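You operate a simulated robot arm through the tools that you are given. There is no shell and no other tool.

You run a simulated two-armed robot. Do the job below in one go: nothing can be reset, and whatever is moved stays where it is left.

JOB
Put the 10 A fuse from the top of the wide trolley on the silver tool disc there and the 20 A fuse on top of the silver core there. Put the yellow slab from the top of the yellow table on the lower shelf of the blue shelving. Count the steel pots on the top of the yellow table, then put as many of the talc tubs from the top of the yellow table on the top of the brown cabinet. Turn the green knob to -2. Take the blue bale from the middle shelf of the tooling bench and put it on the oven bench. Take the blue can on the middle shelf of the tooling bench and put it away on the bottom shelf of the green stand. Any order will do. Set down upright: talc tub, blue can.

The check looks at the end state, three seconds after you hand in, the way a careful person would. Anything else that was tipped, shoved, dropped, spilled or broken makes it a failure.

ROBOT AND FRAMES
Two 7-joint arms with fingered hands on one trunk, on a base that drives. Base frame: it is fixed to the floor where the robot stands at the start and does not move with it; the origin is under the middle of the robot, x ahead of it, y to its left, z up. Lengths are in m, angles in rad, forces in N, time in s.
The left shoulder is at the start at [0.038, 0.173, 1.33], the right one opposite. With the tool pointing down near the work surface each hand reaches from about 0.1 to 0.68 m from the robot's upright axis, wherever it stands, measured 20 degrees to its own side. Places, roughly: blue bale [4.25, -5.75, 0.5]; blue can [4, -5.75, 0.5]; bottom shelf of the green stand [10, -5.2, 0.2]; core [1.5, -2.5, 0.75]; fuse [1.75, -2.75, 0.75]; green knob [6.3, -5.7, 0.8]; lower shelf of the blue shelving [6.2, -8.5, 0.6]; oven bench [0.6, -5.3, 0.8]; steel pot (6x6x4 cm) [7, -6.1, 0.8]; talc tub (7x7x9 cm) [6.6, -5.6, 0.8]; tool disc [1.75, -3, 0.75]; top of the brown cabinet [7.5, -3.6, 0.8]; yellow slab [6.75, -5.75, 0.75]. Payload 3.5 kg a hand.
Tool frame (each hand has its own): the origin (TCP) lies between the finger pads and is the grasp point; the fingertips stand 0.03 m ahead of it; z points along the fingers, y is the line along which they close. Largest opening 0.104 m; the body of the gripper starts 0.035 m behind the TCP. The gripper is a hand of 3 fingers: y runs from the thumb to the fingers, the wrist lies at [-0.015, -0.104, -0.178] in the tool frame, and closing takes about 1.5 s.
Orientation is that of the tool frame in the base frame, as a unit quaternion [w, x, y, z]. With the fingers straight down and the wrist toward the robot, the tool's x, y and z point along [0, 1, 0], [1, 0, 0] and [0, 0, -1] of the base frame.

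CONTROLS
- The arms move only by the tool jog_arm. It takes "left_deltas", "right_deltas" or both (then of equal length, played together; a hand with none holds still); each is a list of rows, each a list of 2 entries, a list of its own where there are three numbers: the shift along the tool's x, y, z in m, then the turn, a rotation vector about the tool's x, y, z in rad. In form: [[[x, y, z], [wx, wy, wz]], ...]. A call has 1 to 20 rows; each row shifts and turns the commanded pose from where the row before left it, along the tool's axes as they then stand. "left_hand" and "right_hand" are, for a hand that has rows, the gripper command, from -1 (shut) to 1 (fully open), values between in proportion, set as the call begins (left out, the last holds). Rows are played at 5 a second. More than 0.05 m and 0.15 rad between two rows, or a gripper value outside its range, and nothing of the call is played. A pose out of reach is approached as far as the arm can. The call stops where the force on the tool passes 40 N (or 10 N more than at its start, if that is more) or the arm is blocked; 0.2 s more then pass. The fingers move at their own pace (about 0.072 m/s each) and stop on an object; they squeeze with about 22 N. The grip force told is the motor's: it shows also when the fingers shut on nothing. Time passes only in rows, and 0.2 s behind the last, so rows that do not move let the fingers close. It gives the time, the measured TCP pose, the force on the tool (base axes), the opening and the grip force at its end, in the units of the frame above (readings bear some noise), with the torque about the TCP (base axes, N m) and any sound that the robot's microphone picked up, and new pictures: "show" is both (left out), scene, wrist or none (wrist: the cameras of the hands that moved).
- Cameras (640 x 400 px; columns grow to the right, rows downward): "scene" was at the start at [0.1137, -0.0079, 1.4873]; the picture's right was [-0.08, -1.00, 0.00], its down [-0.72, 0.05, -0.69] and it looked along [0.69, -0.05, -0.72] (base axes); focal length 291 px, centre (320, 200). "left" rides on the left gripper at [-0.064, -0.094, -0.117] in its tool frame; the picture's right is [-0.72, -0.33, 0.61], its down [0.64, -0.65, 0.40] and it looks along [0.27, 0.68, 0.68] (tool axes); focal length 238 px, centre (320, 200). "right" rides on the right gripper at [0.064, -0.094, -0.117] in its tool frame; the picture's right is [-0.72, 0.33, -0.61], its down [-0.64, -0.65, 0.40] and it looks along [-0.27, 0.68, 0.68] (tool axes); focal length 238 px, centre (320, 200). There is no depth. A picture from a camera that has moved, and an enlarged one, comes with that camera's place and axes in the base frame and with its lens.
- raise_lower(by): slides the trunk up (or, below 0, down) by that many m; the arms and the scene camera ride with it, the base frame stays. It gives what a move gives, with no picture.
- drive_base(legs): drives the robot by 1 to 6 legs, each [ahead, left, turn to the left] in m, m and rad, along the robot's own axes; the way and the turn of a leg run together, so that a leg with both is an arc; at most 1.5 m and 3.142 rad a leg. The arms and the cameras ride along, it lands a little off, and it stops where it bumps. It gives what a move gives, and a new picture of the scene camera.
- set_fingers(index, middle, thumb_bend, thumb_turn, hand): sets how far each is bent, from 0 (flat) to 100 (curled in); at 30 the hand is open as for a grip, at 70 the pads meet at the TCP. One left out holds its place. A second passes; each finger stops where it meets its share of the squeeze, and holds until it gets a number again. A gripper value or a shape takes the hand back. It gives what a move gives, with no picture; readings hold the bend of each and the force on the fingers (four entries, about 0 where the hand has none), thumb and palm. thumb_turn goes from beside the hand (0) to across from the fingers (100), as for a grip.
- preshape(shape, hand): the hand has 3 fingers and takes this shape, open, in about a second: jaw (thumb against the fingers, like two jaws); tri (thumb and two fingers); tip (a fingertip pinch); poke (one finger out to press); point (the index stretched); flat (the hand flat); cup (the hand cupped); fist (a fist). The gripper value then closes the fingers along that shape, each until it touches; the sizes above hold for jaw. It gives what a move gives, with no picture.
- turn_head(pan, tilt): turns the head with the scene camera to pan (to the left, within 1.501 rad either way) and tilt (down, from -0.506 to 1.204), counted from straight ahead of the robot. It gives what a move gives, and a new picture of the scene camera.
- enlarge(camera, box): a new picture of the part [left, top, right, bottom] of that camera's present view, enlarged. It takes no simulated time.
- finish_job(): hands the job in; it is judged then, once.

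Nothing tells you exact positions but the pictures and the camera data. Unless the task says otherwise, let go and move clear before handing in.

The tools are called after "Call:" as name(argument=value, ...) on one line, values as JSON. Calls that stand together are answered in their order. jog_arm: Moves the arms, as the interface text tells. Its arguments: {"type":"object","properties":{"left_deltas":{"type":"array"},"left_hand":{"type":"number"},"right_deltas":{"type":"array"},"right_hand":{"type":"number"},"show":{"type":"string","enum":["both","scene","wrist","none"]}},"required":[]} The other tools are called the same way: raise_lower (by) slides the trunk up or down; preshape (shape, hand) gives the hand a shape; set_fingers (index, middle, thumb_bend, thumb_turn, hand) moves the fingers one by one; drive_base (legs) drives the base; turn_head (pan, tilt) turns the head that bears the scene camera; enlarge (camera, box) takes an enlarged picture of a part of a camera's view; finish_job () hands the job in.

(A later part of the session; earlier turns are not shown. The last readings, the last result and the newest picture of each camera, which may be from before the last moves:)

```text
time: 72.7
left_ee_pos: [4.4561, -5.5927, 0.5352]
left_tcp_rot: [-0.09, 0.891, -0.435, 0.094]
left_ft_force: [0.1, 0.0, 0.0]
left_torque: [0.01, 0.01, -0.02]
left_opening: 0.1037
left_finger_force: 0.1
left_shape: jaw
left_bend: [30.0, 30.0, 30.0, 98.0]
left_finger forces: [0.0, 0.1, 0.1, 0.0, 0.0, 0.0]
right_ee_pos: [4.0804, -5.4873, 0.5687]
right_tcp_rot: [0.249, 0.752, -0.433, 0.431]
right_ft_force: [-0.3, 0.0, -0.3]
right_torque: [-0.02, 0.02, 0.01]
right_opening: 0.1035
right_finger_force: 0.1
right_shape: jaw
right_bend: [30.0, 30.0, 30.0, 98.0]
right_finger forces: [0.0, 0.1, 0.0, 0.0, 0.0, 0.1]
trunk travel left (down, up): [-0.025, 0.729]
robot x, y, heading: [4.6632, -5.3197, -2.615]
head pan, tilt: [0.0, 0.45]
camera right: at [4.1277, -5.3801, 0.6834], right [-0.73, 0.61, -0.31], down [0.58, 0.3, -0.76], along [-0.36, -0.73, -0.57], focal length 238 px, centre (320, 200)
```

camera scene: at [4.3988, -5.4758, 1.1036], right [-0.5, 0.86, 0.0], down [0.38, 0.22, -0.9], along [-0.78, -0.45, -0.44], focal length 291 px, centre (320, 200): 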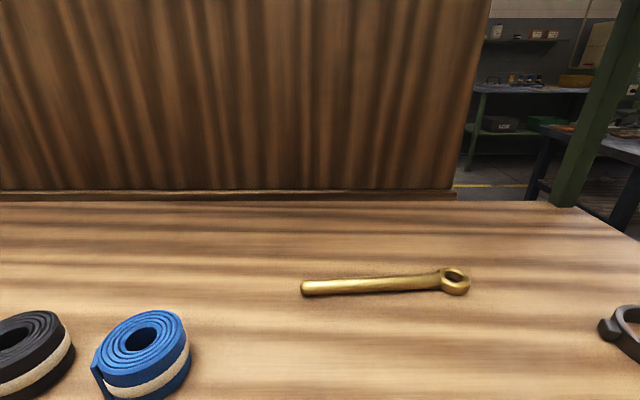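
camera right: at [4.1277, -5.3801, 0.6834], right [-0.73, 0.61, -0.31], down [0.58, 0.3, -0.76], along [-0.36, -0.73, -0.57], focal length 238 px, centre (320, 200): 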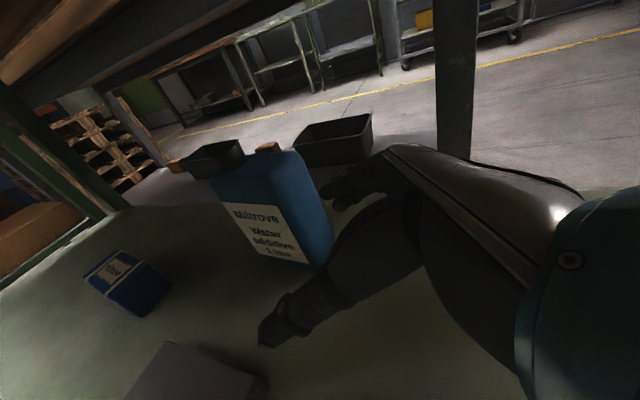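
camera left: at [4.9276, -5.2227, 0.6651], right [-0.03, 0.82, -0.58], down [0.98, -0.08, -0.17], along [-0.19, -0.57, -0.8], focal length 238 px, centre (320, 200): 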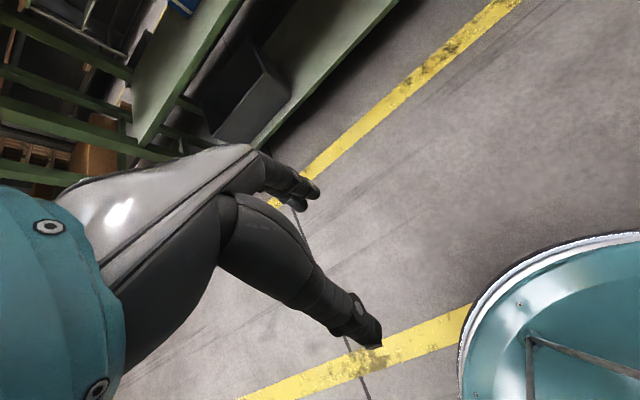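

Call:
enlarge(camera="right", box=[180, 110, 400, 290])

```text
2.22 times, centred on (290, 200) of right
camera zoom: at [4.1277, -5.3801, 0.6834], right [-0.73, 0.61, -0.31], down [0.58, 0.3, -0.76], along [-0.36, -0.73, -0.57], focal length 530 px, centre (387, 200)
```

zoom: 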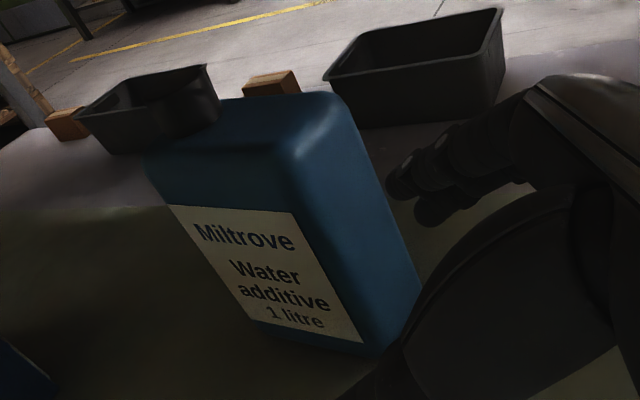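

Call:
jog_arm(right_deltas=[[[0.006, 0.043, -0.004], [-0.035, 0, 0.02]], [[0.006, 0.043, -0.004], [-0.035, 0, 0.02]]], show="wrist")

```text
time: 73.3
left_ee_pos: [4.4553, -5.594, 0.5342]
left_tcp_rot: [-0.091, 0.891, -0.435, 0.095]
left_ft_force: [0.4, -0.1, 0.2]
left_torque: [0.02, 0.0, 0.0]
left_opening: 0.1034
left_finger_force: 0.0
left_shape: jaw
left_bend: [30.0, 30.0, 30.0, 98.0]
left_finger forces: [0.0, 0.1, 0.1, 0.0, 0.0, 0.1]
right_ee_pos: [4.0017, -5.5285, 0.5854]
right_tcp_rot: [0.266, 0.733, -0.463, 0.42]
right_ft_force: [0.4, -0.6, 0.0]
right_torque: [-0.05, -0.01, 0.01]
right_opening: 0.104
right_finger_force: 0.0
right_shape: jaw
right_bend: [30.0, 30.0, 30.0, 98.0]
right_finger forces: [0.0, 0.0, 0.0, 0.0, 0.1, 0.0]
trunk travel left (down, up): [-0.025, 0.729]
robot x, y, heading: [4.6635, -5.3193, -2.614]
head pan, tilt: [0.0, 0.45]
camera right: at [4.0572, -5.4259, 0.6985], right [-0.68, 0.67, -0.31], down [0.6, 0.26, -0.76], along [-0.42, -0.7, -0.57], focal length 238 px, centre (320, 200)
```

right: 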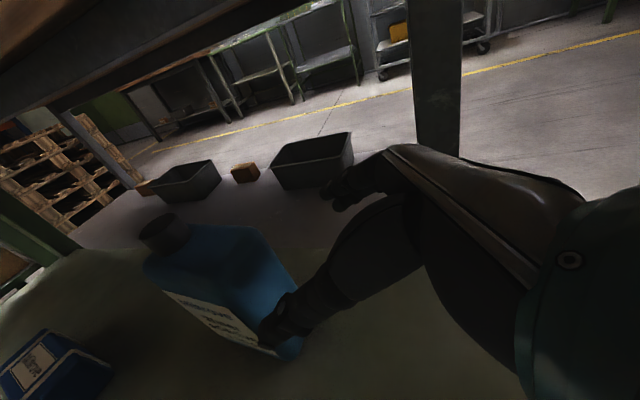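

Call:
enlarge(camera="right", box=[120, 190, 360, 390])

```text
2.00 times, centred on (240, 290) of right
camera zoom: at [4.0572, -5.4259, 0.6985], right [-0.68, 0.67, -0.31], down [0.6, 0.26, -0.76], along [-0.42, -0.7, -0.57], focal length 477 px, centre (480, 20)
```

zoom: 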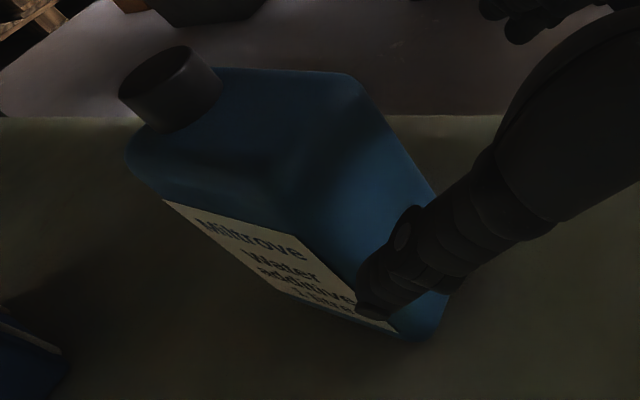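

Call:
jog_arm(right_deltas=[[[0, -0.009, 0.02], [0, 0, 0]], [[0, 0, 0.03], [0, 0, 0]], [[0, 0, 0.03], [0, 0, 0]]], show="wrist")

```text
time: 74.1
left_ee_pos: [4.4545, -5.5931, 0.5352]
left_tcp_rot: [-0.091, 0.891, -0.435, 0.094]
left_ft_force: [0.3, -0.1, 0.0]
left_torque: [0.02, -0.04, 0.0]
left_opening: 0.1039
left_finger_force: 0.1
left_shape: jaw
left_bend: [30.0, 30.0, 30.0, 98.0]
left_finger forces: [0.1, 0.0, 0.1, 0.0, 0.1, 0.1]
right_ee_pos: [4.0411, -5.5881, 0.5447]
right_tcp_rot: [0.266, 0.734, -0.463, 0.42]
right_ft_force: [0.0, -0.6, 0.3]
right_torque: [0.03, -0.02, -0.03]
right_opening: 0.1037
right_finger_force: 0.0
right_shape: jaw
right_bend: [30.0, 30.0, 30.0, 98.0]
right_finger forces: [0.0, 0.1, 0.0, 0.0, 0.0, 0.1]
trunk travel left (down, up): [-0.025, 0.729]
robot x, y, heading: [4.6644, -5.3189, -2.611]
head pan, tilt: [0.0, 0.45]
camera right: at [4.0974, -5.4833, 0.6591], right [-0.68, 0.67, -0.31], down [0.6, 0.26, -0.76], along [-0.42, -0.7, -0.57], focal length 238 px, centre (320, 200)
```

right: 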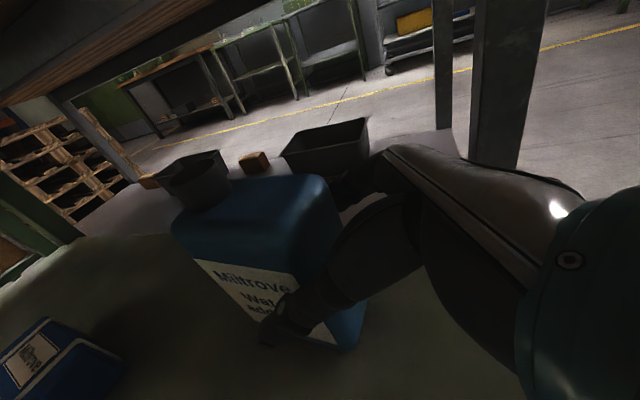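

The palm would meet the can's top edge at this tilt, so I back off slightly and rotate the hand fully level (fingers pointing left) before closing in.

Call:
jog_arm(right_deltas=[[[0, 0, -0.035], [0, 0, 0]], [[0, 0, 0], [0, 0.13, 0]], [[0, 0, 0], [0, 0.13, 0]], [[0, 0, 0], [0, 0.13, 0]], [[0, 0, 0], [0, 0.12, 0]], [[-0.025, 0, 0], [0, 0, 0]]], show="wrist")

```text
time: 75.5
left_ee_pos: [4.4554, -5.5945, 0.5348]
left_tcp_rot: [-0.09, 0.891, -0.435, 0.094]
left_ft_force: [0.7, -1.0, 0.0]
left_torque: [0.01, -0.02, 0.0]
left_opening: 0.1035
left_finger_force: 0.1
left_shape: jaw
left_bend: [30.0, 30.0, 30.0, 98.0]
left_finger forces: [0.1, 0.1, 0.1, 0.1, 0.1, 0.0]
right_ee_pos: [4.0295, -5.5583, 0.5378]
right_tcp_rot: [0.374, 0.604, -0.38, 0.593]
right_ft_force: [0.8, 0.8, -0.9]
right_torque: [0.01, 0.01, 0.03]
right_opening: 0.104
right_finger_force: 0.1
right_shape: jaw
right_bend: [30.0, 30.0, 30.0, 98.0]
right_finger forces: [0.0, 0.1, 0.0, 0.0, 0.0, 0.0]
trunk travel left (down, up): [-0.025, 0.729]
robot x, y, heading: [4.663, -5.3191, -2.613]
head pan, tilt: [0.0, 0.45]
camera right: at [4.0645, -5.4134, 0.603], right [-0.56, 0.42, -0.71], down [0.76, -0.08, -0.65], along [-0.33, -0.9, -0.28], focal length 238 px, centre (320, 200)
```

right: 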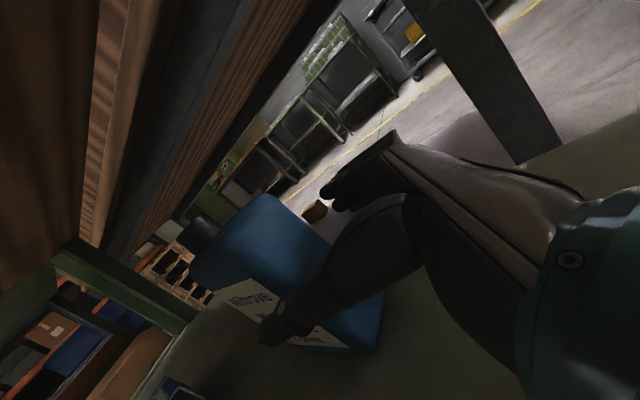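

Call:
jog_arm(right_deltas=[[[0, 0, 0.025], [0, 0, 0]], [[0, 0, 0.02], [0, 0, 0]], [[0, 0, 0.012], [0, 0, 0]]], show="wrist")

```text
time: 76.3
left_ee_pos: [4.4565, -5.5928, 0.5348]
left_tcp_rot: [-0.09, 0.89, -0.436, 0.095]
left_ft_force: [0.1, 0.4, 0.1]
left_torque: [-0.03, 0.02, -0.01]
left_opening: 0.1035
left_finger_force: 0.0
left_shape: jaw
left_bend: [30.0, 30.0, 30.0, 98.0]
left_finger forces: [0.1, 0.0, 0.0, 0.0, 0.0, 0.0]
right_ee_pos: [4.0542, -5.6109, 0.5348]
right_tcp_rot: [0.374, 0.603, -0.38, 0.593]
right_ft_force: [-0.7, 5.0, 1.3]
right_torque: [0.02, -0.02, 0.11]
right_opening: 0.1038
right_finger_force: 0.0
right_shape: jaw
right_bend: [30.0, 30.0, 30.0, 97.0]
right_finger forces: [0.0, 0.0, 0.0, 0.1, 4.3, 0.1]
trunk travel left (down, up): [-0.025, 0.729]
robot x, y, heading: [4.6621, -5.3193, -2.614]
head pan, tilt: [0.0, 0.45]
camera right: at [4.0895, -5.4643, 0.5998], right [-0.56, 0.42, -0.71], down [0.76, -0.07, -0.65], along [-0.33, -0.9, -0.28], focal length 238 px, centre (320, 200)
```

right: 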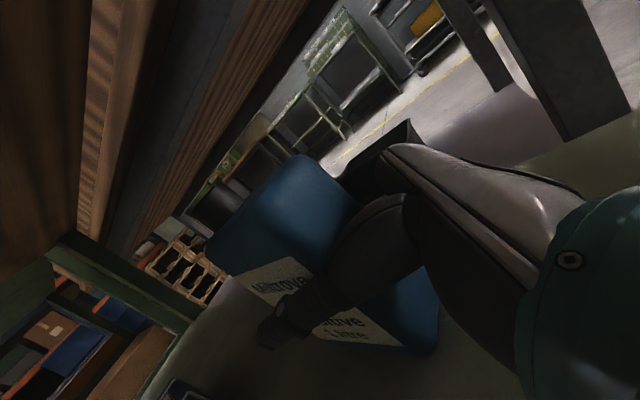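

The thumb just touches the can's edge; I close the grip here.

Call:
jog_arm(right_deltas=[[[0, 0, -0.002], [0, 0, 0]], [[0, 0, 0], [0, 0, 0]], [[0, 0, 0], [0, 0, 0]], [[0, 0, 0], [0, 0, 0]], [[0, 0, 0], [0, 0, 0]], [[0, 0, 0], [0, 0, 0]], [[0, 0, 0], [0, 0, 0]], [[0, 0, 0], [0, 0, 0]]], right_hand=-1, show="wrist")

```text
time: 78.1
left_ee_pos: [4.4557, -5.5936, 0.5343]
left_tcp_rot: [-0.091, 0.891, -0.435, 0.094]
left_ft_force: [0.6, -0.7, 0.2]
left_torque: [0.01, 0.03, 0.0]
left_opening: 0.1034
left_finger_force: 0.0
left_shape: jaw
left_bend: [30.0, 30.0, 30.0, 98.0]
left_finger forces: [0.0, 0.0, 0.1, 0.1, 0.0, 0.1]
right_ee_pos: [4.0544, -5.6071, 0.5352]
right_tcp_rot: [0.375, 0.603, -0.381, 0.592]
right_ft_force: [-0.3, 0.1, 1.0]
right_torque: [0.0, 0.03, -0.2]
right_opening: 0.069
right_finger_force: 22.8
right_shape: jaw
right_bend: [74.0, 47.0, 46.0, 98.0]
right_finger forces: [15.4, 9.0, 0.1, 0.1, 29.0, 0.1]
trunk travel left (down, up): [-0.025, 0.729]
robot x, y, heading: [4.6603, -5.3222, -2.618]
head pan, tilt: [0.0, 0.45]
camera right: at [4.0885, -5.4626, 0.6001], right [-0.56, 0.42, -0.71], down [0.76, -0.07, -0.65], along [-0.33, -0.9, -0.28], focal length 238 px, centre (320, 200)
```

right: 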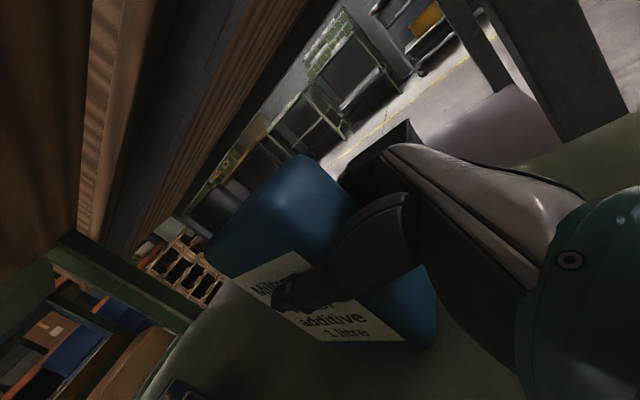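

The index finger seems to have curled near the can's rounded shoulder; I reopen, lower the hand 2 cm and regrip.

Call:
jog_arm(right_deltas=[[[0, 0, 0], [0, 0, 0]], [[0, 0, 0], [0, 0, 0]], [[0, 0, 0], [0, 0, 0]], [[0, 0, 0], [0, 0, 0]], [[0, 0, 0], [0, 0, 0]], [[-0.01, 0, 0], [0, 0, 0]], [[-0.01, 0, 0], [0, 0, 0]], [[0, 0, 0.003], [0, 0, 0]]], right_hand=1, show="none")

Call:
jog_arm(right_deltas=[[[0, 0, 0], [0, 0, 0]], [[0, 0, 0], [0, 0, 0]], [[0, 0, 0], [0, 0, 0]], [[0, 0, 0], [0, 0, 0]], [[0, 0, 0], [0, 0, 0]], [[0, 0, 0], [0, 0, 0]], [[0, 0, 0], [0, 0, 0]], [[0, 0, 0], [0, 0, 0]]], right_hand=-1, show="wrist")

```text
time: 79.9
left_ee_pos: [4.4561, -5.5934, 0.5347]
left_tcp_rot: [-0.091, 0.89, -0.436, 0.094]
left_ft_force: [-0.4, -0.2, 0.4]
left_torque: [0.03, -0.03, 0.01]
left_opening: 0.1037
left_finger_force: 0.1
left_shape: jaw
left_bend: [30.0, 30.0, 30.0, 98.0]
left_finger forces: [0.1, 0.0, 0.0, 0.0, 0.1, 0.0]
right_ee_pos: [4.0544, -5.6097, 0.5154]
right_tcp_rot: [0.374, 0.604, -0.381, 0.592]
right_ft_force: [0.3, 0.4, 1.0]
right_torque: [0.03, 0.0, -0.02]
right_opening: 0.1037
right_finger_force: 0.1
right_shape: jaw
right_bend: [30.0, 30.0, 30.0, 98.0]
right_finger forces: [0.0, 0.0, 0.1, 0.0, 0.0, 0.1]
trunk travel left (down, up): [-0.025, 0.729]
robot x, y, heading: [4.6644, -5.3201, -2.62]
head pan, tilt: [0.0, 0.45]
```

```text
time: 81.7
left_ee_pos: [4.454, -5.5929, 0.5351]
left_tcp_rot: [-0.091, 0.891, -0.435, 0.094]
left_ft_force: [0.3, -0.2, 0.5]
left_torque: [0.02, 0.0, -0.02]
left_opening: 0.1038
left_finger_force: 0.1
left_shape: jaw
left_bend: [30.0, 30.0, 30.0, 98.0]
left_finger forces: [0.0, 0.0, 0.0, 0.1, 0.0, 0.1]
right_ee_pos: [4.0541, -5.6101, 0.5151]
right_tcp_rot: [0.374, 0.603, -0.381, 0.592]
right_ft_force: [0.3, -1.3, -0.3]
right_torque: [-0.01, 0.02, 0.01]
right_opening: 0.0541
right_finger_force: 21.6
right_shape: jaw
right_bend: [74.0, 45.0, 67.0, 100.0]
right_finger forces: [12.8, 7.2, 0.1, 0.0, 19.9, 0.0]
trunk travel left (down, up): [-0.025, 0.729]
robot x, y, heading: [4.6602, -5.3235, -2.617]
head pan, tilt: [0.0, 0.45]
camera right: at [4.0897, -5.4653, 0.5808], right [-0.56, 0.42, -0.71], down [0.76, -0.07, -0.65], along [-0.33, -0.9, -0.28], focal length 238 px, centre (320, 200)
```

right: 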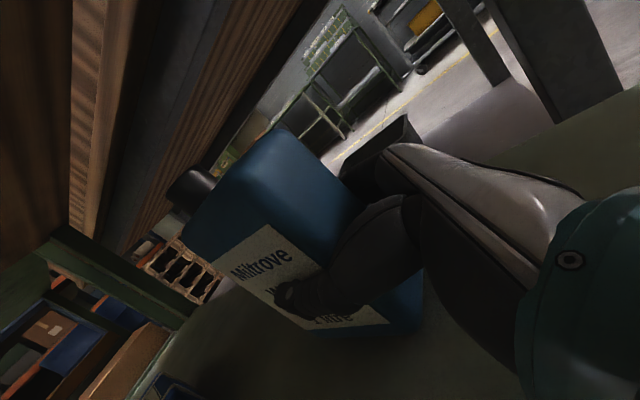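

Grip is firm (opening 5.4 cm). I lift the can 5 cm and check.

Call:
jog_arm(right_deltas=[[[0.01, 0, 0], [0, 0, 0]], [[0.02, 0, 0], [0, 0, 0]], [[0.02, 0, 0], [0, 0, 0]]], show="wrist")

```text
time: 82.5
left_ee_pos: [4.4548, -5.5938, 0.5355]
left_tcp_rot: [-0.092, 0.891, -0.435, 0.094]
left_ft_force: [0.3, -0.6, 1.0]
left_torque: [0.0, 0.01, 0.0]
left_opening: 0.1037
left_finger_force: 0.1
left_shape: jaw
left_bend: [30.0, 30.0, 30.0, 98.0]
left_finger forces: [0.0, 0.0, 0.1, 0.1, 0.1, 0.0]
right_ee_pos: [4.0551, -5.6117, 0.5626]
right_tcp_rot: [0.373, 0.604, -0.382, 0.592]
right_ft_force: [-0.7, 0.3, -11.8]
right_torque: [0.24, 0.13, 0.0]
right_opening: 0.054
right_finger_force: 21.7
right_shape: jaw
right_bend: [74.0, 44.0, 67.0, 100.0]
right_finger forces: [12.8, 8.8, 0.1, 0.0, 22.7, 0.0]
trunk travel left (down, up): [-0.025, 0.729]
robot x, y, heading: [4.6638, -5.3197, -2.617]
head pan, tilt: [0.0, 0.45]
camera right: at [4.0896, -5.466, 0.629], right [-0.56, 0.43, -0.71], down [0.76, -0.07, -0.65], along [-0.33, -0.9, -0.28], focal length 238 px, centre (320, 200)
```

right: 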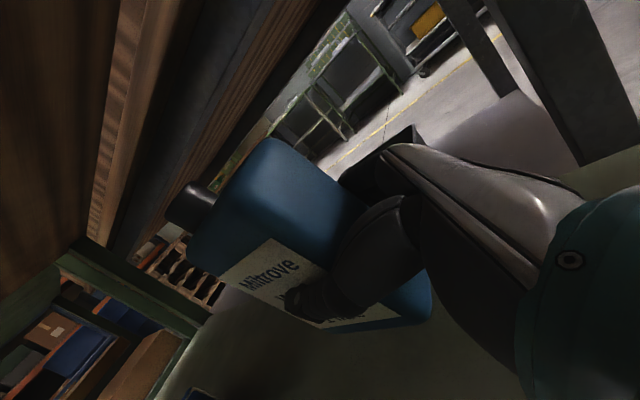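

Call:
jog_arm(right_deltas=[[[0.015, 0, 0], [0, 0, 0]], [[0, 0, 0], [0, 0, 0]], [[0, 0, 0], [0, 0, 0]], [[0, 0, 0], [0, 0, 0]]], show="wrist")

```text
time: 83.5
left_ee_pos: [4.4562, -5.5941, 0.5347]
left_tcp_rot: [-0.09, 0.891, -0.435, 0.094]
left_ft_force: [0.3, -0.7, 1.2]
left_torque: [0.02, 0.01, -0.01]
left_opening: 0.1038
left_finger_force: 0.0
left_shape: jaw
left_bend: [30.0, 30.0, 30.0, 98.0]
left_finger forces: [0.1, 0.0, 0.0, 0.0, 0.1, 0.0]
right_ee_pos: [4.0548, -5.6123, 0.5786]
right_tcp_rot: [0.374, 0.604, -0.38, 0.593]
right_ft_force: [-0.1, -0.2, -11.7]
right_torque: [0.23, 0.12, -0.02]
right_opening: 0.054
right_finger_force: 22.2
right_shape: jaw
right_bend: [74.0, 44.0, 67.0, 100.0]
right_finger forces: [12.7, 9.0, 0.1, 0.0, 23.0, 0.1]
trunk travel left (down, up): [-0.025, 0.729]
robot x, y, heading: [4.6632, -5.3257, -2.617]
head pan, tilt: [0.0, 0.45]
camera right: at [4.0899, -5.4664, 0.6441], right [-0.56, 0.43, -0.71], down [0.76, -0.07, -0.65], along [-0.33, -0.9, -0.28], focal length 238 px, centre (320, 200)
```

right: 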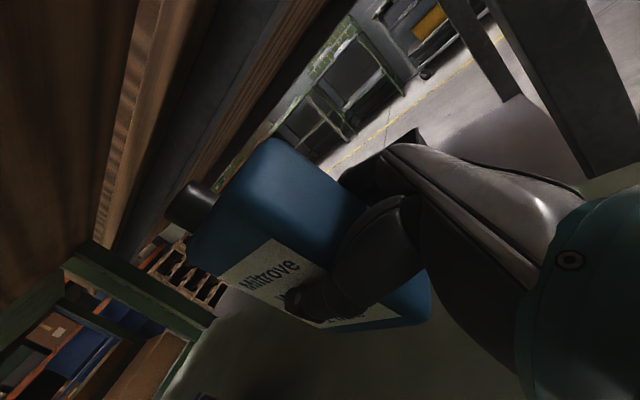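

The can is held stably (1.2 kg). I back out of the bench.

Call:
drive_base(legs=[[-0.6, 0.0, 0.0]])

Call:
turn_head(pan=0.0, tilt=0.9)

```text
time: 86.9
left_ee_pos: [4.9769, -5.2899, 0.5349]
left_tcp_rot: [-0.091, 0.893, -0.43, 0.095]
left_ft_force: [0.4, 0.0, 0.6]
left_torque: [0.0, 0.01, 0.0]
left_opening: 0.1039
left_finger_force: 0.1
left_shape: jaw
left_bend: [30.0, 30.0, 30.0, 98.0]
left_finger forces: [0.1, 0.0, 0.0, 0.0, 0.1, 0.0]
right_ee_pos: [4.5776, -5.3126, 0.5785]
right_tcp_rot: [0.371, 0.605, -0.378, 0.595]
right_ft_force: [-0.5, -0.4, -9.5]
right_torque: [0.23, 0.17, -0.04]
right_opening: 0.0538
right_finger_force: 22.2
right_shape: jaw
right_bend: [74.0, 44.0, 67.0, 100.0]
right_finger forces: [12.7, 9.0, 0.0, 0.0, 22.9, 0.0]
trunk travel left (down, up): [-0.025, 0.729]
robot x, y, heading: [5.1818, -5.0119, -2.606]
head pan, tilt: [0.0, 0.45]
camera scene: at [4.9197, -5.173, 1.1033], right [-0.51, 0.86, 0.0], down [0.37, 0.22, -0.9], along [-0.77, -0.46, -0.44], focal length 291 px, centre (320, 200)
```

scene: 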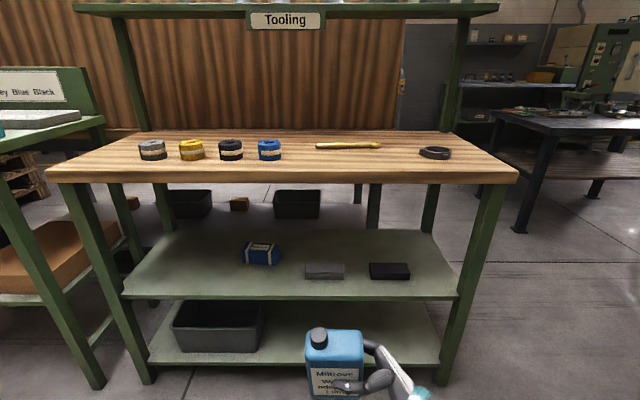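

```text
time: 87.8
left_ee_pos: [4.9783, -5.2907, 0.5358]
left_tcp_rot: [-0.091, 0.893, -0.43, 0.094]
left_ft_force: [-0.3, 0.0, 0.6]
left_torque: [0.03, -0.01, -0.03]
left_opening: 0.1037
left_finger_force: 0.1
left_shape: jaw
left_bend: [30.0, 30.0, 30.0, 98.0]
left_finger forces: [0.0, 0.0, 0.0, 0.0, 0.0, 0.0]
right_ee_pos: [4.5769, -5.3121, 0.5776]
right_tcp_rot: [0.37, 0.606, -0.377, 0.594]
right_ft_force: [0.2, -0.6, -10.8]
right_torque: [0.22, 0.14, 0.04]
right_opening: 0.0541
right_finger_force: 21.8
right_shape: jaw
right_bend: [74.0, 44.0, 67.0, 100.0]
right_finger forces: [12.6, 9.2, 0.0, 0.0, 23.0, 0.0]
trunk travel left (down, up): [-0.025, 0.729]
robot x, y, heading: [5.1854, -5.0129, -2.604]
head pan, tilt: [0.0, 0.901]
camera scene: at [4.9338, -5.1647, 1.065], right [-0.51, 0.86, 0.0], down [0.67, 0.4, -0.62], along [-0.53, -0.32, -0.78], focal length 291 px, centre (320, 200)
```

scene: 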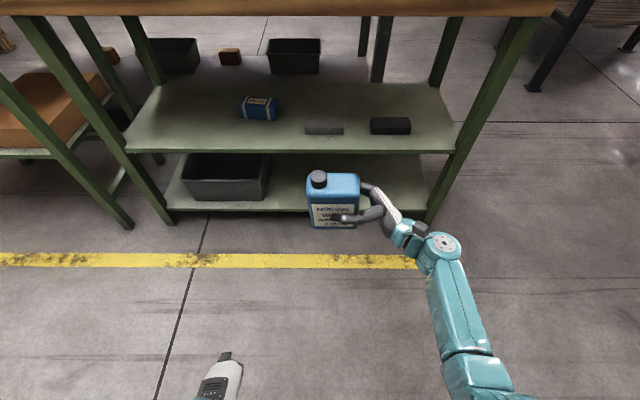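

The can is upright and free. I draw it closer to the body, then turn along the aisle and look left to find the way to the green stand.

Call:
jog_arm(right_deltas=[[[0, -0.04, 0], [0, 0, 0]], [[0, -0.04, 0], [0, 0, 0]], [[0, -0.04, 0], [0, 0, 0]], [[0, -0.04, 0], [0, 0, 0]]], show="none")

Call:
drive_base(legs=[[0.0, 0.0, 1.56]])

Call:
turn_head(pan=0.5, tilt=0.25)

Call:
turn_head(pan=1.45, tilt=0.25)

```text
time: 88.8
left_ee_pos: [4.9771, -5.2884, 0.5353]
left_tcp_rot: [-0.091, 0.893, -0.431, 0.094]
left_ft_force: [-0.8, -0.3, 0.0]
left_torque: [-0.03, -0.02, 0.01]
left_opening: 0.1037
left_finger_force: 0.1
left_shape: jaw
left_bend: [30.0, 30.0, 30.0, 98.0]
left_finger forces: [0.1, 0.1, 0.0, 0.0, 0.0, 0.0]
right_ee_pos: [4.7212, -5.2386, 0.5806]
right_tcp_rot: [0.371, 0.605, -0.378, 0.595]
right_ft_force: [-0.5, -0.2, -12.1]
right_torque: [0.25, 0.15, 0.01]
right_opening: 0.054
right_finger_force: 22.0
right_shape: jaw
right_bend: [74.0, 44.0, 66.0, 100.0]
right_finger forces: [12.9, 8.5, 0.0, 0.1, 22.6, 0.0]
trunk travel left (down, up): [-0.025, 0.729]
robot x, y, heading: [5.185, -5.0089, -2.6]
head pan, tilt: [0.0, 0.901]
```

```text
time: 92.9
left_ee_pos: [5.4494, -5.2307, 0.5349]
left_tcp_rot: [-0.131, 0.943, 0.307, 0.004]
left_ft_force: [0.4, 0.6, 0.2]
left_torque: [-0.01, 0.0, 0.0]
left_opening: 0.1037
left_finger_force: 0.1
left_shape: jaw
left_bend: [30.0, 30.0, 30.0, 98.0]
left_finger forces: [0.1, 0.0, 0.0, 0.1, 0.0, 0.0]
right_ee_pos: [5.3902, -5.4853, 0.5793]
right_tcp_rot: [-0.144, 0.698, 0.147, 0.686]
right_ft_force: [0.8, -0.1, -10.7]
right_torque: [-0.12, 0.28, -0.03]
right_opening: 0.0539
right_finger_force: 22.1
right_shape: jaw
right_bend: [74.0, 44.0, 67.0, 100.0]
right_finger forces: [12.1, 7.8, 0.0, 0.0, 21.1, 0.1]
trunk travel left (down, up): [-0.025, 0.729]
robot x, y, heading: [5.1862, -5.0133, -1.079]
head pan, tilt: [0.0, 0.901]
camera scene: at [5.3206, -5.2711, 1.065], right [-0.88, -0.48, 0.0], down [-0.37, 0.69, -0.62], along [0.3, -0.55, -0.78], focal length 291 px, centre (320, 200)
```

scene: 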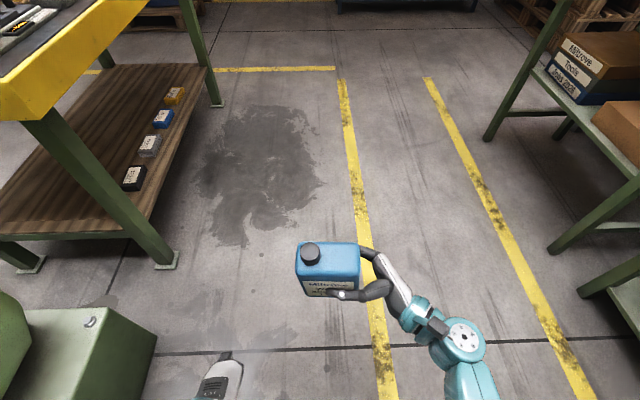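

```text
time: 94.0
left_ee_pos: [5.4493, -5.2295, 0.5365]
left_tcp_rot: [-0.131, 0.942, 0.308, 0.005]
left_ft_force: [0.5, -0.6, 1.4]
left_torque: [-0.01, -0.01, -0.01]
left_opening: 0.1036
left_finger_force: 0.1
left_shape: jaw
left_bend: [30.0, 30.0, 30.0, 98.0]
left_finger forces: [0.1, 0.1, 0.0, 0.1, 0.0, 0.0]
right_ee_pos: [5.3889, -5.4851, 0.5787]
right_tcp_rot: [-0.144, 0.699, 0.146, 0.686]
right_ft_force: [0.3, -0.5, -11.4]
right_torque: [-0.1, 0.23, 0.01]
right_opening: 0.0535
right_finger_force: 22.0
right_shape: jaw
right_bend: [74.0, 44.0, 66.0, 100.0]
right_finger forces: [12.1, 8.1, 0.1, 0.0, 21.5, 0.1]
trunk travel left (down, up): [-0.025, 0.729]
robot x, y, heading: [5.1829, -5.0132, -1.079]
head pan, tilt: [0.499, 0.25]
camera scene: at [5.363, -5.2556, 1.1219], right [-0.54, -0.84, 0.0], down [-0.21, 0.14, -0.97], along [0.81, -0.53, -0.25], focal length 291 px, centre (320, 200)
```

scene: 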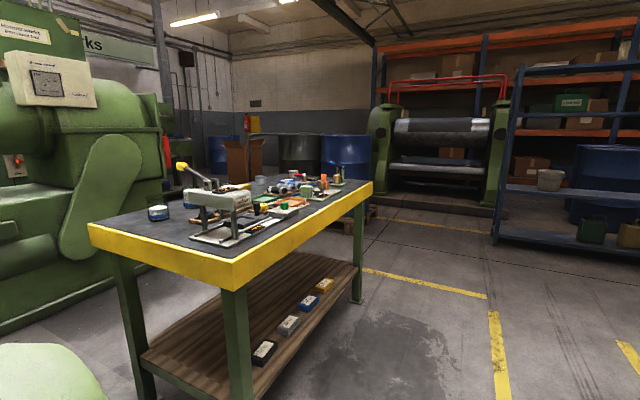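

```text
time: 95.2
left_ee_pos: [5.4491, -5.23, 0.5358]
left_tcp_rot: [-0.132, 0.942, 0.307, 0.004]
left_ft_force: [0.2, -0.2, 0.2]
left_torque: [0.01, -0.02, 0.01]
left_opening: 0.1037
left_finger_force: 0.0
left_shape: jaw
left_bend: [30.0, 30.0, 30.0, 98.0]
left_finger forces: [0.1, 0.0, 0.0, 0.0, 0.0, 0.0]
right_ee_pos: [5.3881, -5.4855, 0.5805]
right_tcp_rot: [-0.144, 0.698, 0.148, 0.685]
right_ft_force: [0.5, 0.5, -10.0]
right_torque: [-0.12, 0.25, 0.03]
right_opening: 0.0533
right_finger_force: 21.9
right_shape: jaw
right_bend: [74.0, 44.0, 66.0, 100.0]
right_finger forces: [12.1, 8.0, 0.0, 0.0, 21.4, 0.1]
trunk travel left (down, up): [-0.025, 0.729]
robot x, y, heading: [5.1822, -5.012, -1.07]
head pan, tilt: [1.45, 0.25]
camera scene: at [5.3716, -5.1705, 1.122], right [0.37, -0.93, 0.0], down [-0.23, -0.09, -0.97], along [0.9, 0.36, -0.25], focal length 291 px, centre (320, 200)
```

scene: 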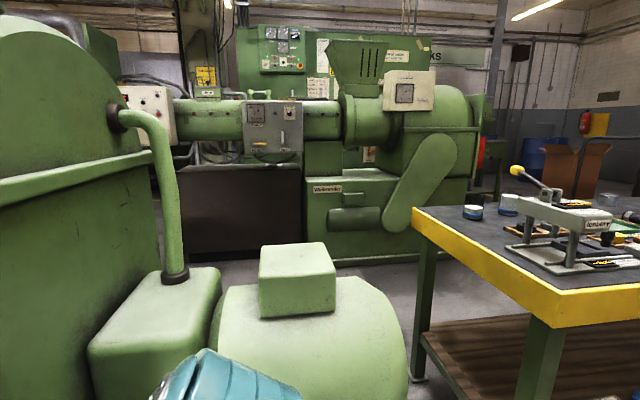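

The green stand and brown cabinet lie behind the extruder line; the way seems to lead past the yellow table and then left. I drive on along the aisle and look left there.

Call:
drive_base(legs=[[1.2, -0.12, 0.0], [1.1, 0.0, 0.02]])

Call:
turn_head(pan=1.3, tilt=0.25)

```text
time: 106.5
left_ee_pos: [6.4728, -7.2658, 0.5345]
left_tcp_rot: [-0.131, 0.936, 0.328, 0.002]
left_ft_force: [0.3, -0.9, 0.7]
left_torque: [-0.01, -0.02, 0.01]
left_opening: 0.1035
left_finger_force: 0.0
left_shape: jaw
left_bend: [30.0, 30.0, 30.0, 98.0]
left_finger forces: [0.0, 0.0, 0.0, 0.0, 0.0, 0.1]
right_ee_pos: [6.424, -7.5254, 0.5796]
right_tcp_rot: [-0.159, 0.696, 0.161, 0.682]
right_ft_force: [0.1, 0.7, -9.6]
right_torque: [-0.16, 0.23, -0.01]
right_opening: 0.0538
right_finger_force: 22.0
right_shape: jaw
right_bend: [74.0, 44.0, 66.0, 100.0]
right_finger forces: [12.1, 8.1, 0.0, 0.0, 21.3, 0.0]
trunk travel left (down, up): [-0.025, 0.729]
robot x, y, heading: [6.1989, -7.0633, -1.035]
head pan, tilt: [1.45, 0.25]
camera scene: at [6.3931, -7.2104, 1.1221], right [0.41, -0.91, 0.0], down [-0.23, -0.1, -0.97], along [0.89, 0.39, -0.25], focal length 291 px, centre (320, 200)
```

scene: 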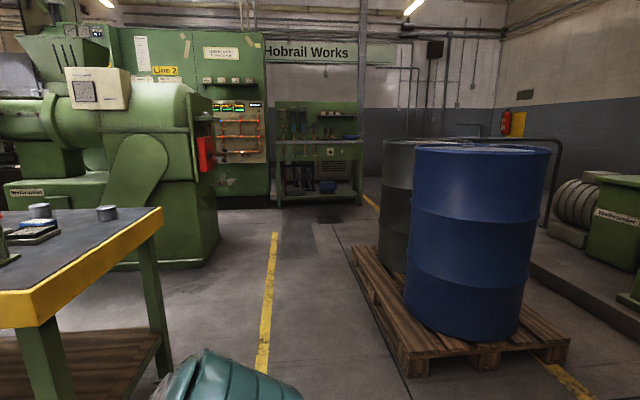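

```text
time: 107.2
left_ee_pos: [6.473, -7.2666, 0.536]
left_tcp_rot: [-0.131, 0.936, 0.328, 0.002]
left_ft_force: [0.4, -0.6, -0.5]
left_torque: [0.0, 0.02, 0.01]
left_opening: 0.1037
left_finger_force: 0.0
left_shape: jaw
left_bend: [30.0, 30.0, 30.0, 98.0]
left_finger forces: [0.0, 0.1, 0.0, 0.0, 0.0, 0.1]
right_ee_pos: [6.4238, -7.5248, 0.5797]
right_tcp_rot: [-0.158, 0.695, 0.162, 0.682]
right_ft_force: [-0.2, -0.3, -10.6]
right_torque: [-0.13, 0.24, 0.05]
right_opening: 0.0538
right_finger_force: 21.9
right_shape: jaw
right_bend: [74.0, 44.0, 66.0, 100.0]
right_finger forces: [12.1, 8.2, 0.1, 0.0, 21.5, 0.0]
trunk travel left (down, up): [-0.025, 0.729]
robot x, y, heading: [6.2024, -7.0663, -1.034]
head pan, tilt: [1.3, 0.25]
camera scene: at [6.3978, -7.2235, 1.122], right [0.27, -0.96, 0.0], down [-0.24, -0.07, -0.97], along [0.93, 0.26, -0.25], focal length 291 px, centre (320, 200)
```

scene: 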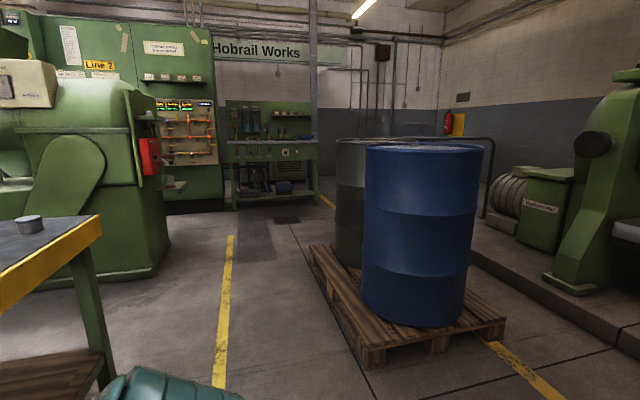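

The green stand is the pegboard stand at the end of this side corridor. I turn into the corridor and drive up to it.

Call:
drive_base(legs=[[0.13, 0.0, 0.0], [0.0, 0.0, 1.558], [1.5, 0.0, 0.0]])

Call:
turn_head(pan=0.0, tilt=0.3)

```text
time: 119.4
left_ee_pos: [7.8067, -6.1466, 0.5349]
left_tcp_rot: [-0.094, 0.436, 0.891, -0.09]
left_ft_force: [0.5, 0.1, 0.1]
left_torque: [-0.03, -0.03, -0.01]
left_opening: 0.1038
left_finger_force: 0.1
left_shape: jaw
left_bend: [30.0, 30.0, 30.0, 98.0]
left_finger forces: [0.1, 0.0, 0.0, 0.0, 0.0, 0.0]
right_ee_pos: [8.0638, -6.1991, 0.5791]
right_tcp_rot: [-0.591, 0.382, 0.603, 0.375]
right_ft_force: [0.2, -0.4, -11.4]
right_torque: [-0.22, -0.11, -0.02]
right_opening: 0.0535
right_finger_force: 21.3
right_shape: jaw
right_bend: [74.0, 44.0, 67.0, 100.0]
right_finger forces: [11.8, 7.6, 0.0, 0.1, 20.7, 0.0]
trunk travel left (down, up): [-0.025, 0.729]
robot x, y, heading: [7.5956, -6.4184, 0.523]
head pan, tilt: [1.3, 0.25]
camera scene: at [7.7607, -6.2241, 1.122], right [0.97, 0.25, 0.0], down [0.06, -0.24, -0.97], along [-0.24, 0.94, -0.25], focal length 291 px, centre (320, 200)
```

scene: 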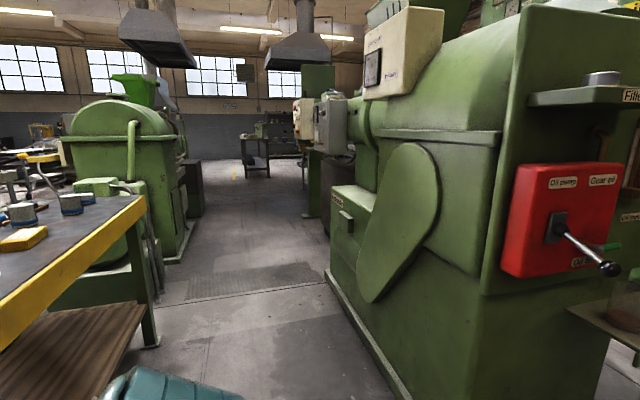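

```text
time: 120.8
left_ee_pos: [7.8061, -6.1478, 0.5354]
left_tcp_rot: [-0.095, 0.436, 0.89, -0.091]
left_ft_force: [0.4, 0.0, 0.4]
left_torque: [0.01, -0.03, 0.0]
left_opening: 0.1038
left_finger_force: 0.0
left_shape: jaw
left_bend: [30.0, 30.0, 30.0, 98.0]
left_finger forces: [0.0, 0.0, 0.0, 0.0, 0.1, 0.1]
right_ee_pos: [8.0623, -6.1996, 0.5794]
right_tcp_rot: [-0.592, 0.381, 0.604, 0.374]
right_ft_force: [-0.4, 0.5, -10.7]
right_torque: [-0.21, -0.1, 0.0]
right_opening: 0.0535
right_finger_force: 21.8
right_shape: jaw
right_bend: [74.0, 44.0, 67.0, 100.0]
right_finger forces: [11.9, 7.9, 0.0, 0.0, 20.9, 0.0]
trunk travel left (down, up): [-0.025, 0.729]
robot x, y, heading: [7.5984, -6.4218, 0.526]
head pan, tilt: [0.0, 0.3]
camera scene: at [7.8649, -6.2677, 1.1173], right [0.5, -0.87, 0.0], down [-0.26, -0.15, -0.96], along [0.83, 0.48, -0.3], focal length 291 px, centre (320, 200)
```

scene: 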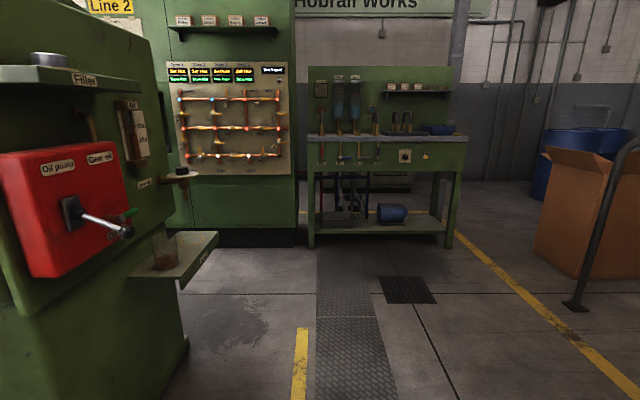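

Call:
enlarge(camera="scene", box=[290, 60, 490, 260])

```text
2.00 times, centred on (390, 160) of scene
camera zoom: at [7.8649, -6.2677, 1.1173], right [0.5, -0.87, 0.0], down [-0.26, -0.15, -0.96], along [0.83, 0.48, -0.3], focal length 582 px, centre (180, 280)
```

zoom: 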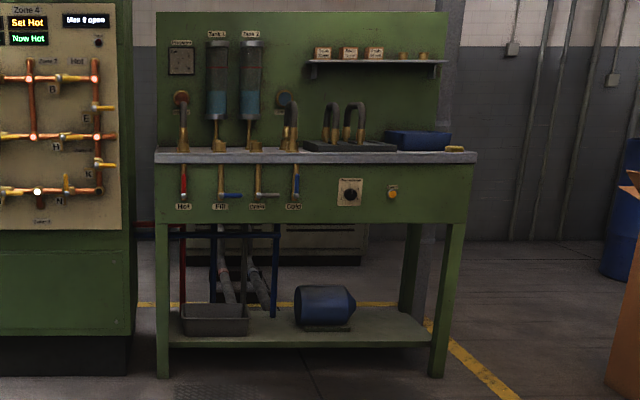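

The green stand's bottom shelf (z≈0.15) holds a tray and a blue pump motor, with free space between them and at the right. I first test in free air whether the right hand can go low enough in its present orientation.

Call:
raise_lower(by=-0.024)

Call:
jog_arm(right_deltas=[[[-0.04, 0, 0], [0, 0, 0]], [[-0.04, 0, 0], [0, 0, 0]], [[-0.04, 0, 0], [0, 0, 0]], [[-0.04, 0, 0], [0, 0, 0]], [[-0.04, 0, 0], [0, 0, 0]]], show="scene")

```text
time: 121.5
left_ee_pos: [7.7669, -6.0815, 0.4935]
left_tcp_rot: [-0.188, 0.443, 0.876, -0.031]
left_ft_force: [-0.4, -0.1, -0.1]
left_torque: [0.0, -0.01, 0.01]
left_opening: 0.1037
left_finger_force: 0.0
left_shape: jaw
left_bend: [30.0, 30.0, 30.0, 98.0]
left_finger forces: [0.0, 0.0, 0.0, 0.1, 0.0, 0.0]
right_ee_pos: [8.0622, -6.2011, 0.5522]
right_tcp_rot: [-0.592, 0.385, 0.603, 0.37]
right_ft_force: [0.9, 0.3, -9.8]
right_torque: [-0.28, -0.11, 0.01]
right_opening: 0.0531
right_finger_force: 22.1
right_shape: jaw
right_bend: [74.0, 44.0, 67.0, 100.0]
right_finger forces: [11.8, 8.2, 0.0, 0.0, 21.1, 0.0]
trunk travel left (down, up): [-0.002, 0.752]
robot x, y, heading: [7.6001, -6.4217, 0.524]
head pan, tilt: [0.0, 0.3]
stopped: the arm was blocked; the commanded pose is now the measured one
```

```text
time: 122.7
left_ee_pos: [7.7666, -6.0814, 0.4932]
left_tcp_rot: [-0.188, 0.443, 0.876, -0.03]
left_ft_force: [-0.9, -0.3, -0.9]
left_torque: [0.03, -0.03, -0.01]
left_opening: 0.1038
left_finger_force: 0.1
left_shape: jaw
left_bend: [30.0, 30.0, 30.0, 98.0]
left_finger forces: [0.0, 0.1, 0.0, 0.1, 0.1, 0.1]
right_ee_pos: [8.0597, -6.2037, 0.3641]
right_tcp_rot: [-0.593, 0.385, 0.602, 0.37]
right_ft_force: [0.0, -0.7, -11.5]
right_torque: [-0.19, -0.13, -0.04]
right_opening: 0.0537
right_finger_force: 21.4
right_shape: jaw
right_bend: [74.0, 46.0, 65.0, 100.0]
right_finger forces: [12.1, 7.5, 0.1, 0.0, 21.2, 0.0]
right hand out of reach, approached as far as the arm can: row 5
trunk travel left (down, up): [-0.002, 0.752]
robot x, y, heading: [7.5984, -6.4218, 0.526]
head pan, tilt: [0.0, 0.3]
camera scene: at [7.8767, -6.2605, 1.0926], right [0.5, -0.87, 0.0], down [-0.26, -0.15, -0.96], along [0.83, 0.48, -0.3], focal length 291 px, centre (320, 200)
```

scene: 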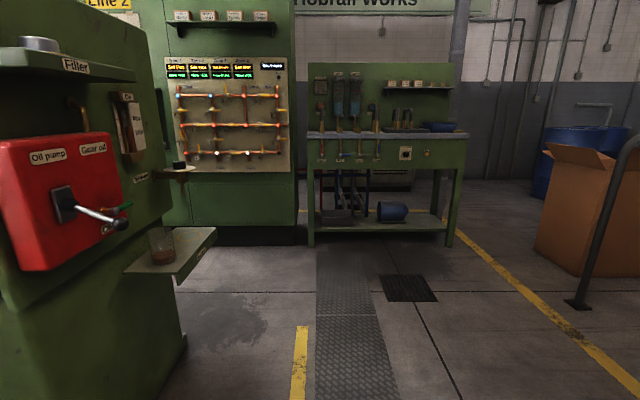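

The hand cannot get lower than about 0.36 with this side grip, so I'll need a top-down regrip on some surface first. I raise up again and look at the yellow table behind-left for space (and to survey it).

Call:
jog_arm(right_deltas=[[[0.04, 0, 0], [0, 0, 0]], [[0.04, 0, 0], [0, 0, 0]], [[0.04, 0, 0], [0, 0, 0]], [[0.04, 0, 0], [0, 0, 0]], [[0.04, 0, 0], [0, 0, 0]]], show="none")

Call:
raise_lower(by=0.4)

Call:
drive_base(legs=[[0.0, 0.0, 1.3]])

Call:
turn_head(pan=0.7, tilt=0.6)

```text
time: 123.8
left_ee_pos: [7.767, -6.0806, 0.4941]
left_tcp_rot: [-0.188, 0.443, 0.876, -0.03]
left_ft_force: [-0.5, -0.8, -0.3]
left_torque: [-0.02, 0.0, 0.01]
left_opening: 0.1035
left_finger_force: 0.0
left_shape: jaw
left_bend: [30.0, 30.0, 30.0, 98.0]
left_finger forces: [0.0, 0.1, 0.0, 0.0, 0.0, 0.0]
right_ee_pos: [8.0676, -6.201, 0.5656]
right_tcp_rot: [-0.585, 0.382, 0.611, 0.372]
right_ft_force: [0.1, -0.6, -10.8]
right_torque: [-0.18, -0.13, -0.01]
right_opening: 0.0539
right_finger_force: 22.7
right_shape: jaw
right_bend: [74.0, 45.0, 66.0, 100.0]
right_finger forces: [12.9, 7.9, 0.0, 0.1, 21.8, 0.0]
trunk travel left (down, up): [-0.002, 0.752]
robot x, y, heading: [7.6002, -6.4199, 0.523]
head pan, tilt: [0.0, 0.3]
```

```text
time: 126.0
left_ee_pos: [7.7414, -6.0558, 0.7069]
left_tcp_rot: [-0.24, 0.461, 0.854, 0.004]
left_ft_force: [-0.7, -0.5, 0.2]
left_torque: [0.0, 0.01, -0.02]
left_opening: 0.1039
left_finger_force: 0.1
left_shape: jaw
left_bend: [30.0, 30.0, 30.0, 98.0]
left_finger forces: [0.0, 0.1, 0.0, 0.0, 0.0, 0.0]
right_ee_pos: [8.0609, -6.1993, 0.7833]
right_tcp_rot: [-0.59, 0.382, 0.606, 0.372]
right_ft_force: [0.9, 0.3, -12.0]
right_torque: [-0.19, -0.13, -0.03]
right_opening: 0.0537
right_finger_force: 22.4
right_shape: jaw
right_bend: [74.0, 45.0, 66.0, 100.0]
right_finger forces: [12.6, 8.4, 0.0, 0.1, 22.2, 0.0]
trunk travel left (down, up): [-0.218, 0.536]
robot x, y, heading: [7.5969, -6.4198, 0.522]
head pan, tilt: [0.0, 0.3]
stopped: the arm was blocked; the commanded pose is now the measured one
```

```text
time: 129.6
left_ee_pos: [7.283, -6.1874, 0.707]
left_tcp_rot: [-0.193, -0.154, 0.958, -0.144]
left_ft_force: [-0.3, 0.4, 0.3]
left_torque: [0.0, 0.01, -0.02]
left_opening: 0.1038
left_finger_force: 0.1
left_shape: jaw
left_bend: [30.0, 30.0, 30.0, 98.0]
left_finger forces: [0.0, 0.1, 0.0, 0.0, 0.0, 0.0]
right_ee_pos: [7.5054, -5.9143, 0.7859]
right_tcp_rot: [-0.697, -0.066, 0.711, -0.063]
right_ft_force: [-0.1, -0.4, -10.3]
right_torque: [0.08, -0.26, -0.01]
right_opening: 0.0535
right_finger_force: 21.7
right_shape: jaw
right_bend: [74.0, 45.0, 66.0, 100.0]
right_finger forces: [11.9, 7.8, 0.1, 0.0, 20.9, 0.1]
trunk travel left (down, up): [-0.218, 0.536]
robot x, y, heading: [7.5993, -6.42, 1.836]
head pan, tilt: [0.0, 0.3]
camera scene: at [7.5472, -6.2306, 1.3219], right [0.97, 0.26, 0.0], down [0.08, -0.29, -0.96], along [-0.25, 0.92, -0.3], focal length 291 px, centre (320, 200)
```

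scene: 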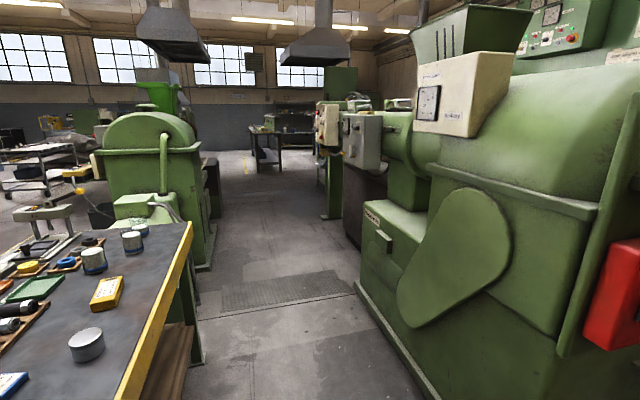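

```text
time: 130.7
left_ee_pos: [7.2834, -6.1878, 0.7062]
left_tcp_rot: [-0.194, -0.155, 0.958, -0.143]
left_ft_force: [0.6, -0.7, -0.6]
left_torque: [-0.02, 0.01, -0.02]
left_opening: 0.1037
left_finger_force: 0.0
left_shape: jaw
left_bend: [30.0, 30.0, 30.0, 98.0]
left_finger forces: [0.0, 0.0, 0.1, 0.0, 0.1, 0.0]
right_ee_pos: [7.5054, -5.9147, 0.7841]
right_tcp_rot: [-0.697, -0.066, 0.711, -0.063]
right_ft_force: [-0.8, -0.6, -11.0]
right_torque: [0.08, -0.26, -0.02]
right_opening: 0.0533
right_finger_force: 22.4
right_shape: jaw
right_bend: [74.0, 45.0, 66.0, 100.0]
right_finger forces: [12.0, 7.8, 0.1, 0.1, 21.0, 0.0]
trunk travel left (down, up): [-0.218, 0.536]
robot x, y, heading: [7.5979, -6.4181, 1.835]
head pan, tilt: [0.7, 0.6]
camera scene: at [7.4991, -6.2702, 1.2945], right [0.57, 0.82, 0.0], down [0.46, -0.32, -0.82], along [-0.68, 0.47, -0.57], focal length 291 px, centre (320, 200)
```

scene: 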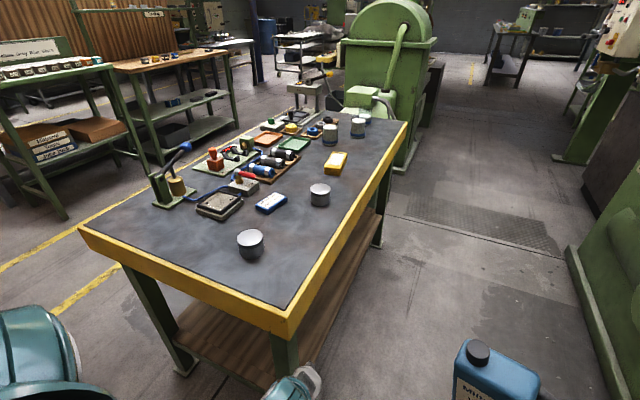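

Call:
enlarge(camera="scene", box=[140, 80, 380, 260])

Call:
enlarge(camera="scene", box=[190, 90, 350, 200])

```text
2.22 times, centred on (260, 170) of scene
camera zoom: at [7.4991, -6.2702, 1.2945], right [0.57, 0.82, 0.0], down [0.46, -0.32, -0.82], along [-0.68, 0.47, -0.57], focal length 647 px, centre (453, 267)
```

zoom: 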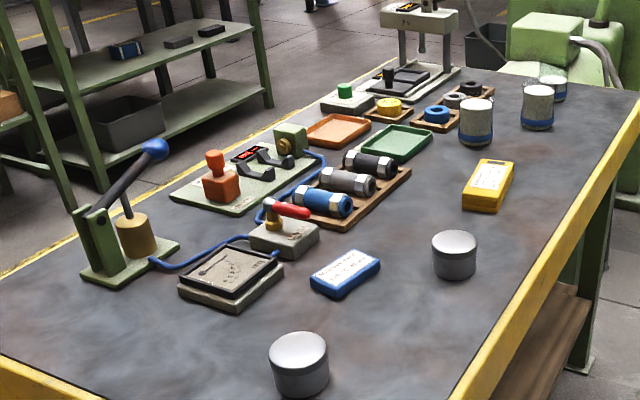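

```text
3.64 times, centred on (270, 145) of scene
camera zoom: at [7.4991, -6.2702, 1.2945], right [0.57, 0.82, 0.0], down [0.46, -0.32, -0.82], along [-0.68, 0.47, -0.57], focal length 1058 px, centre (502, 400)
```

zoom: 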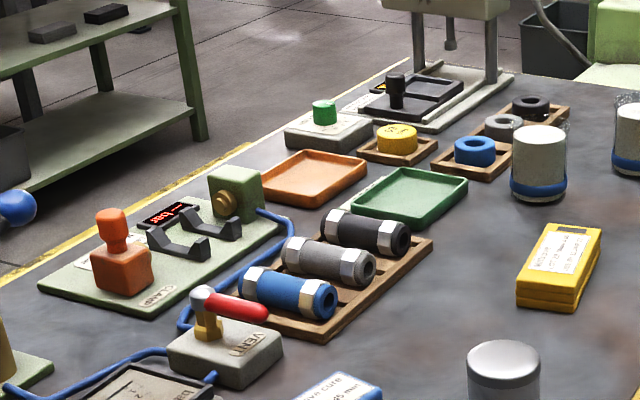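

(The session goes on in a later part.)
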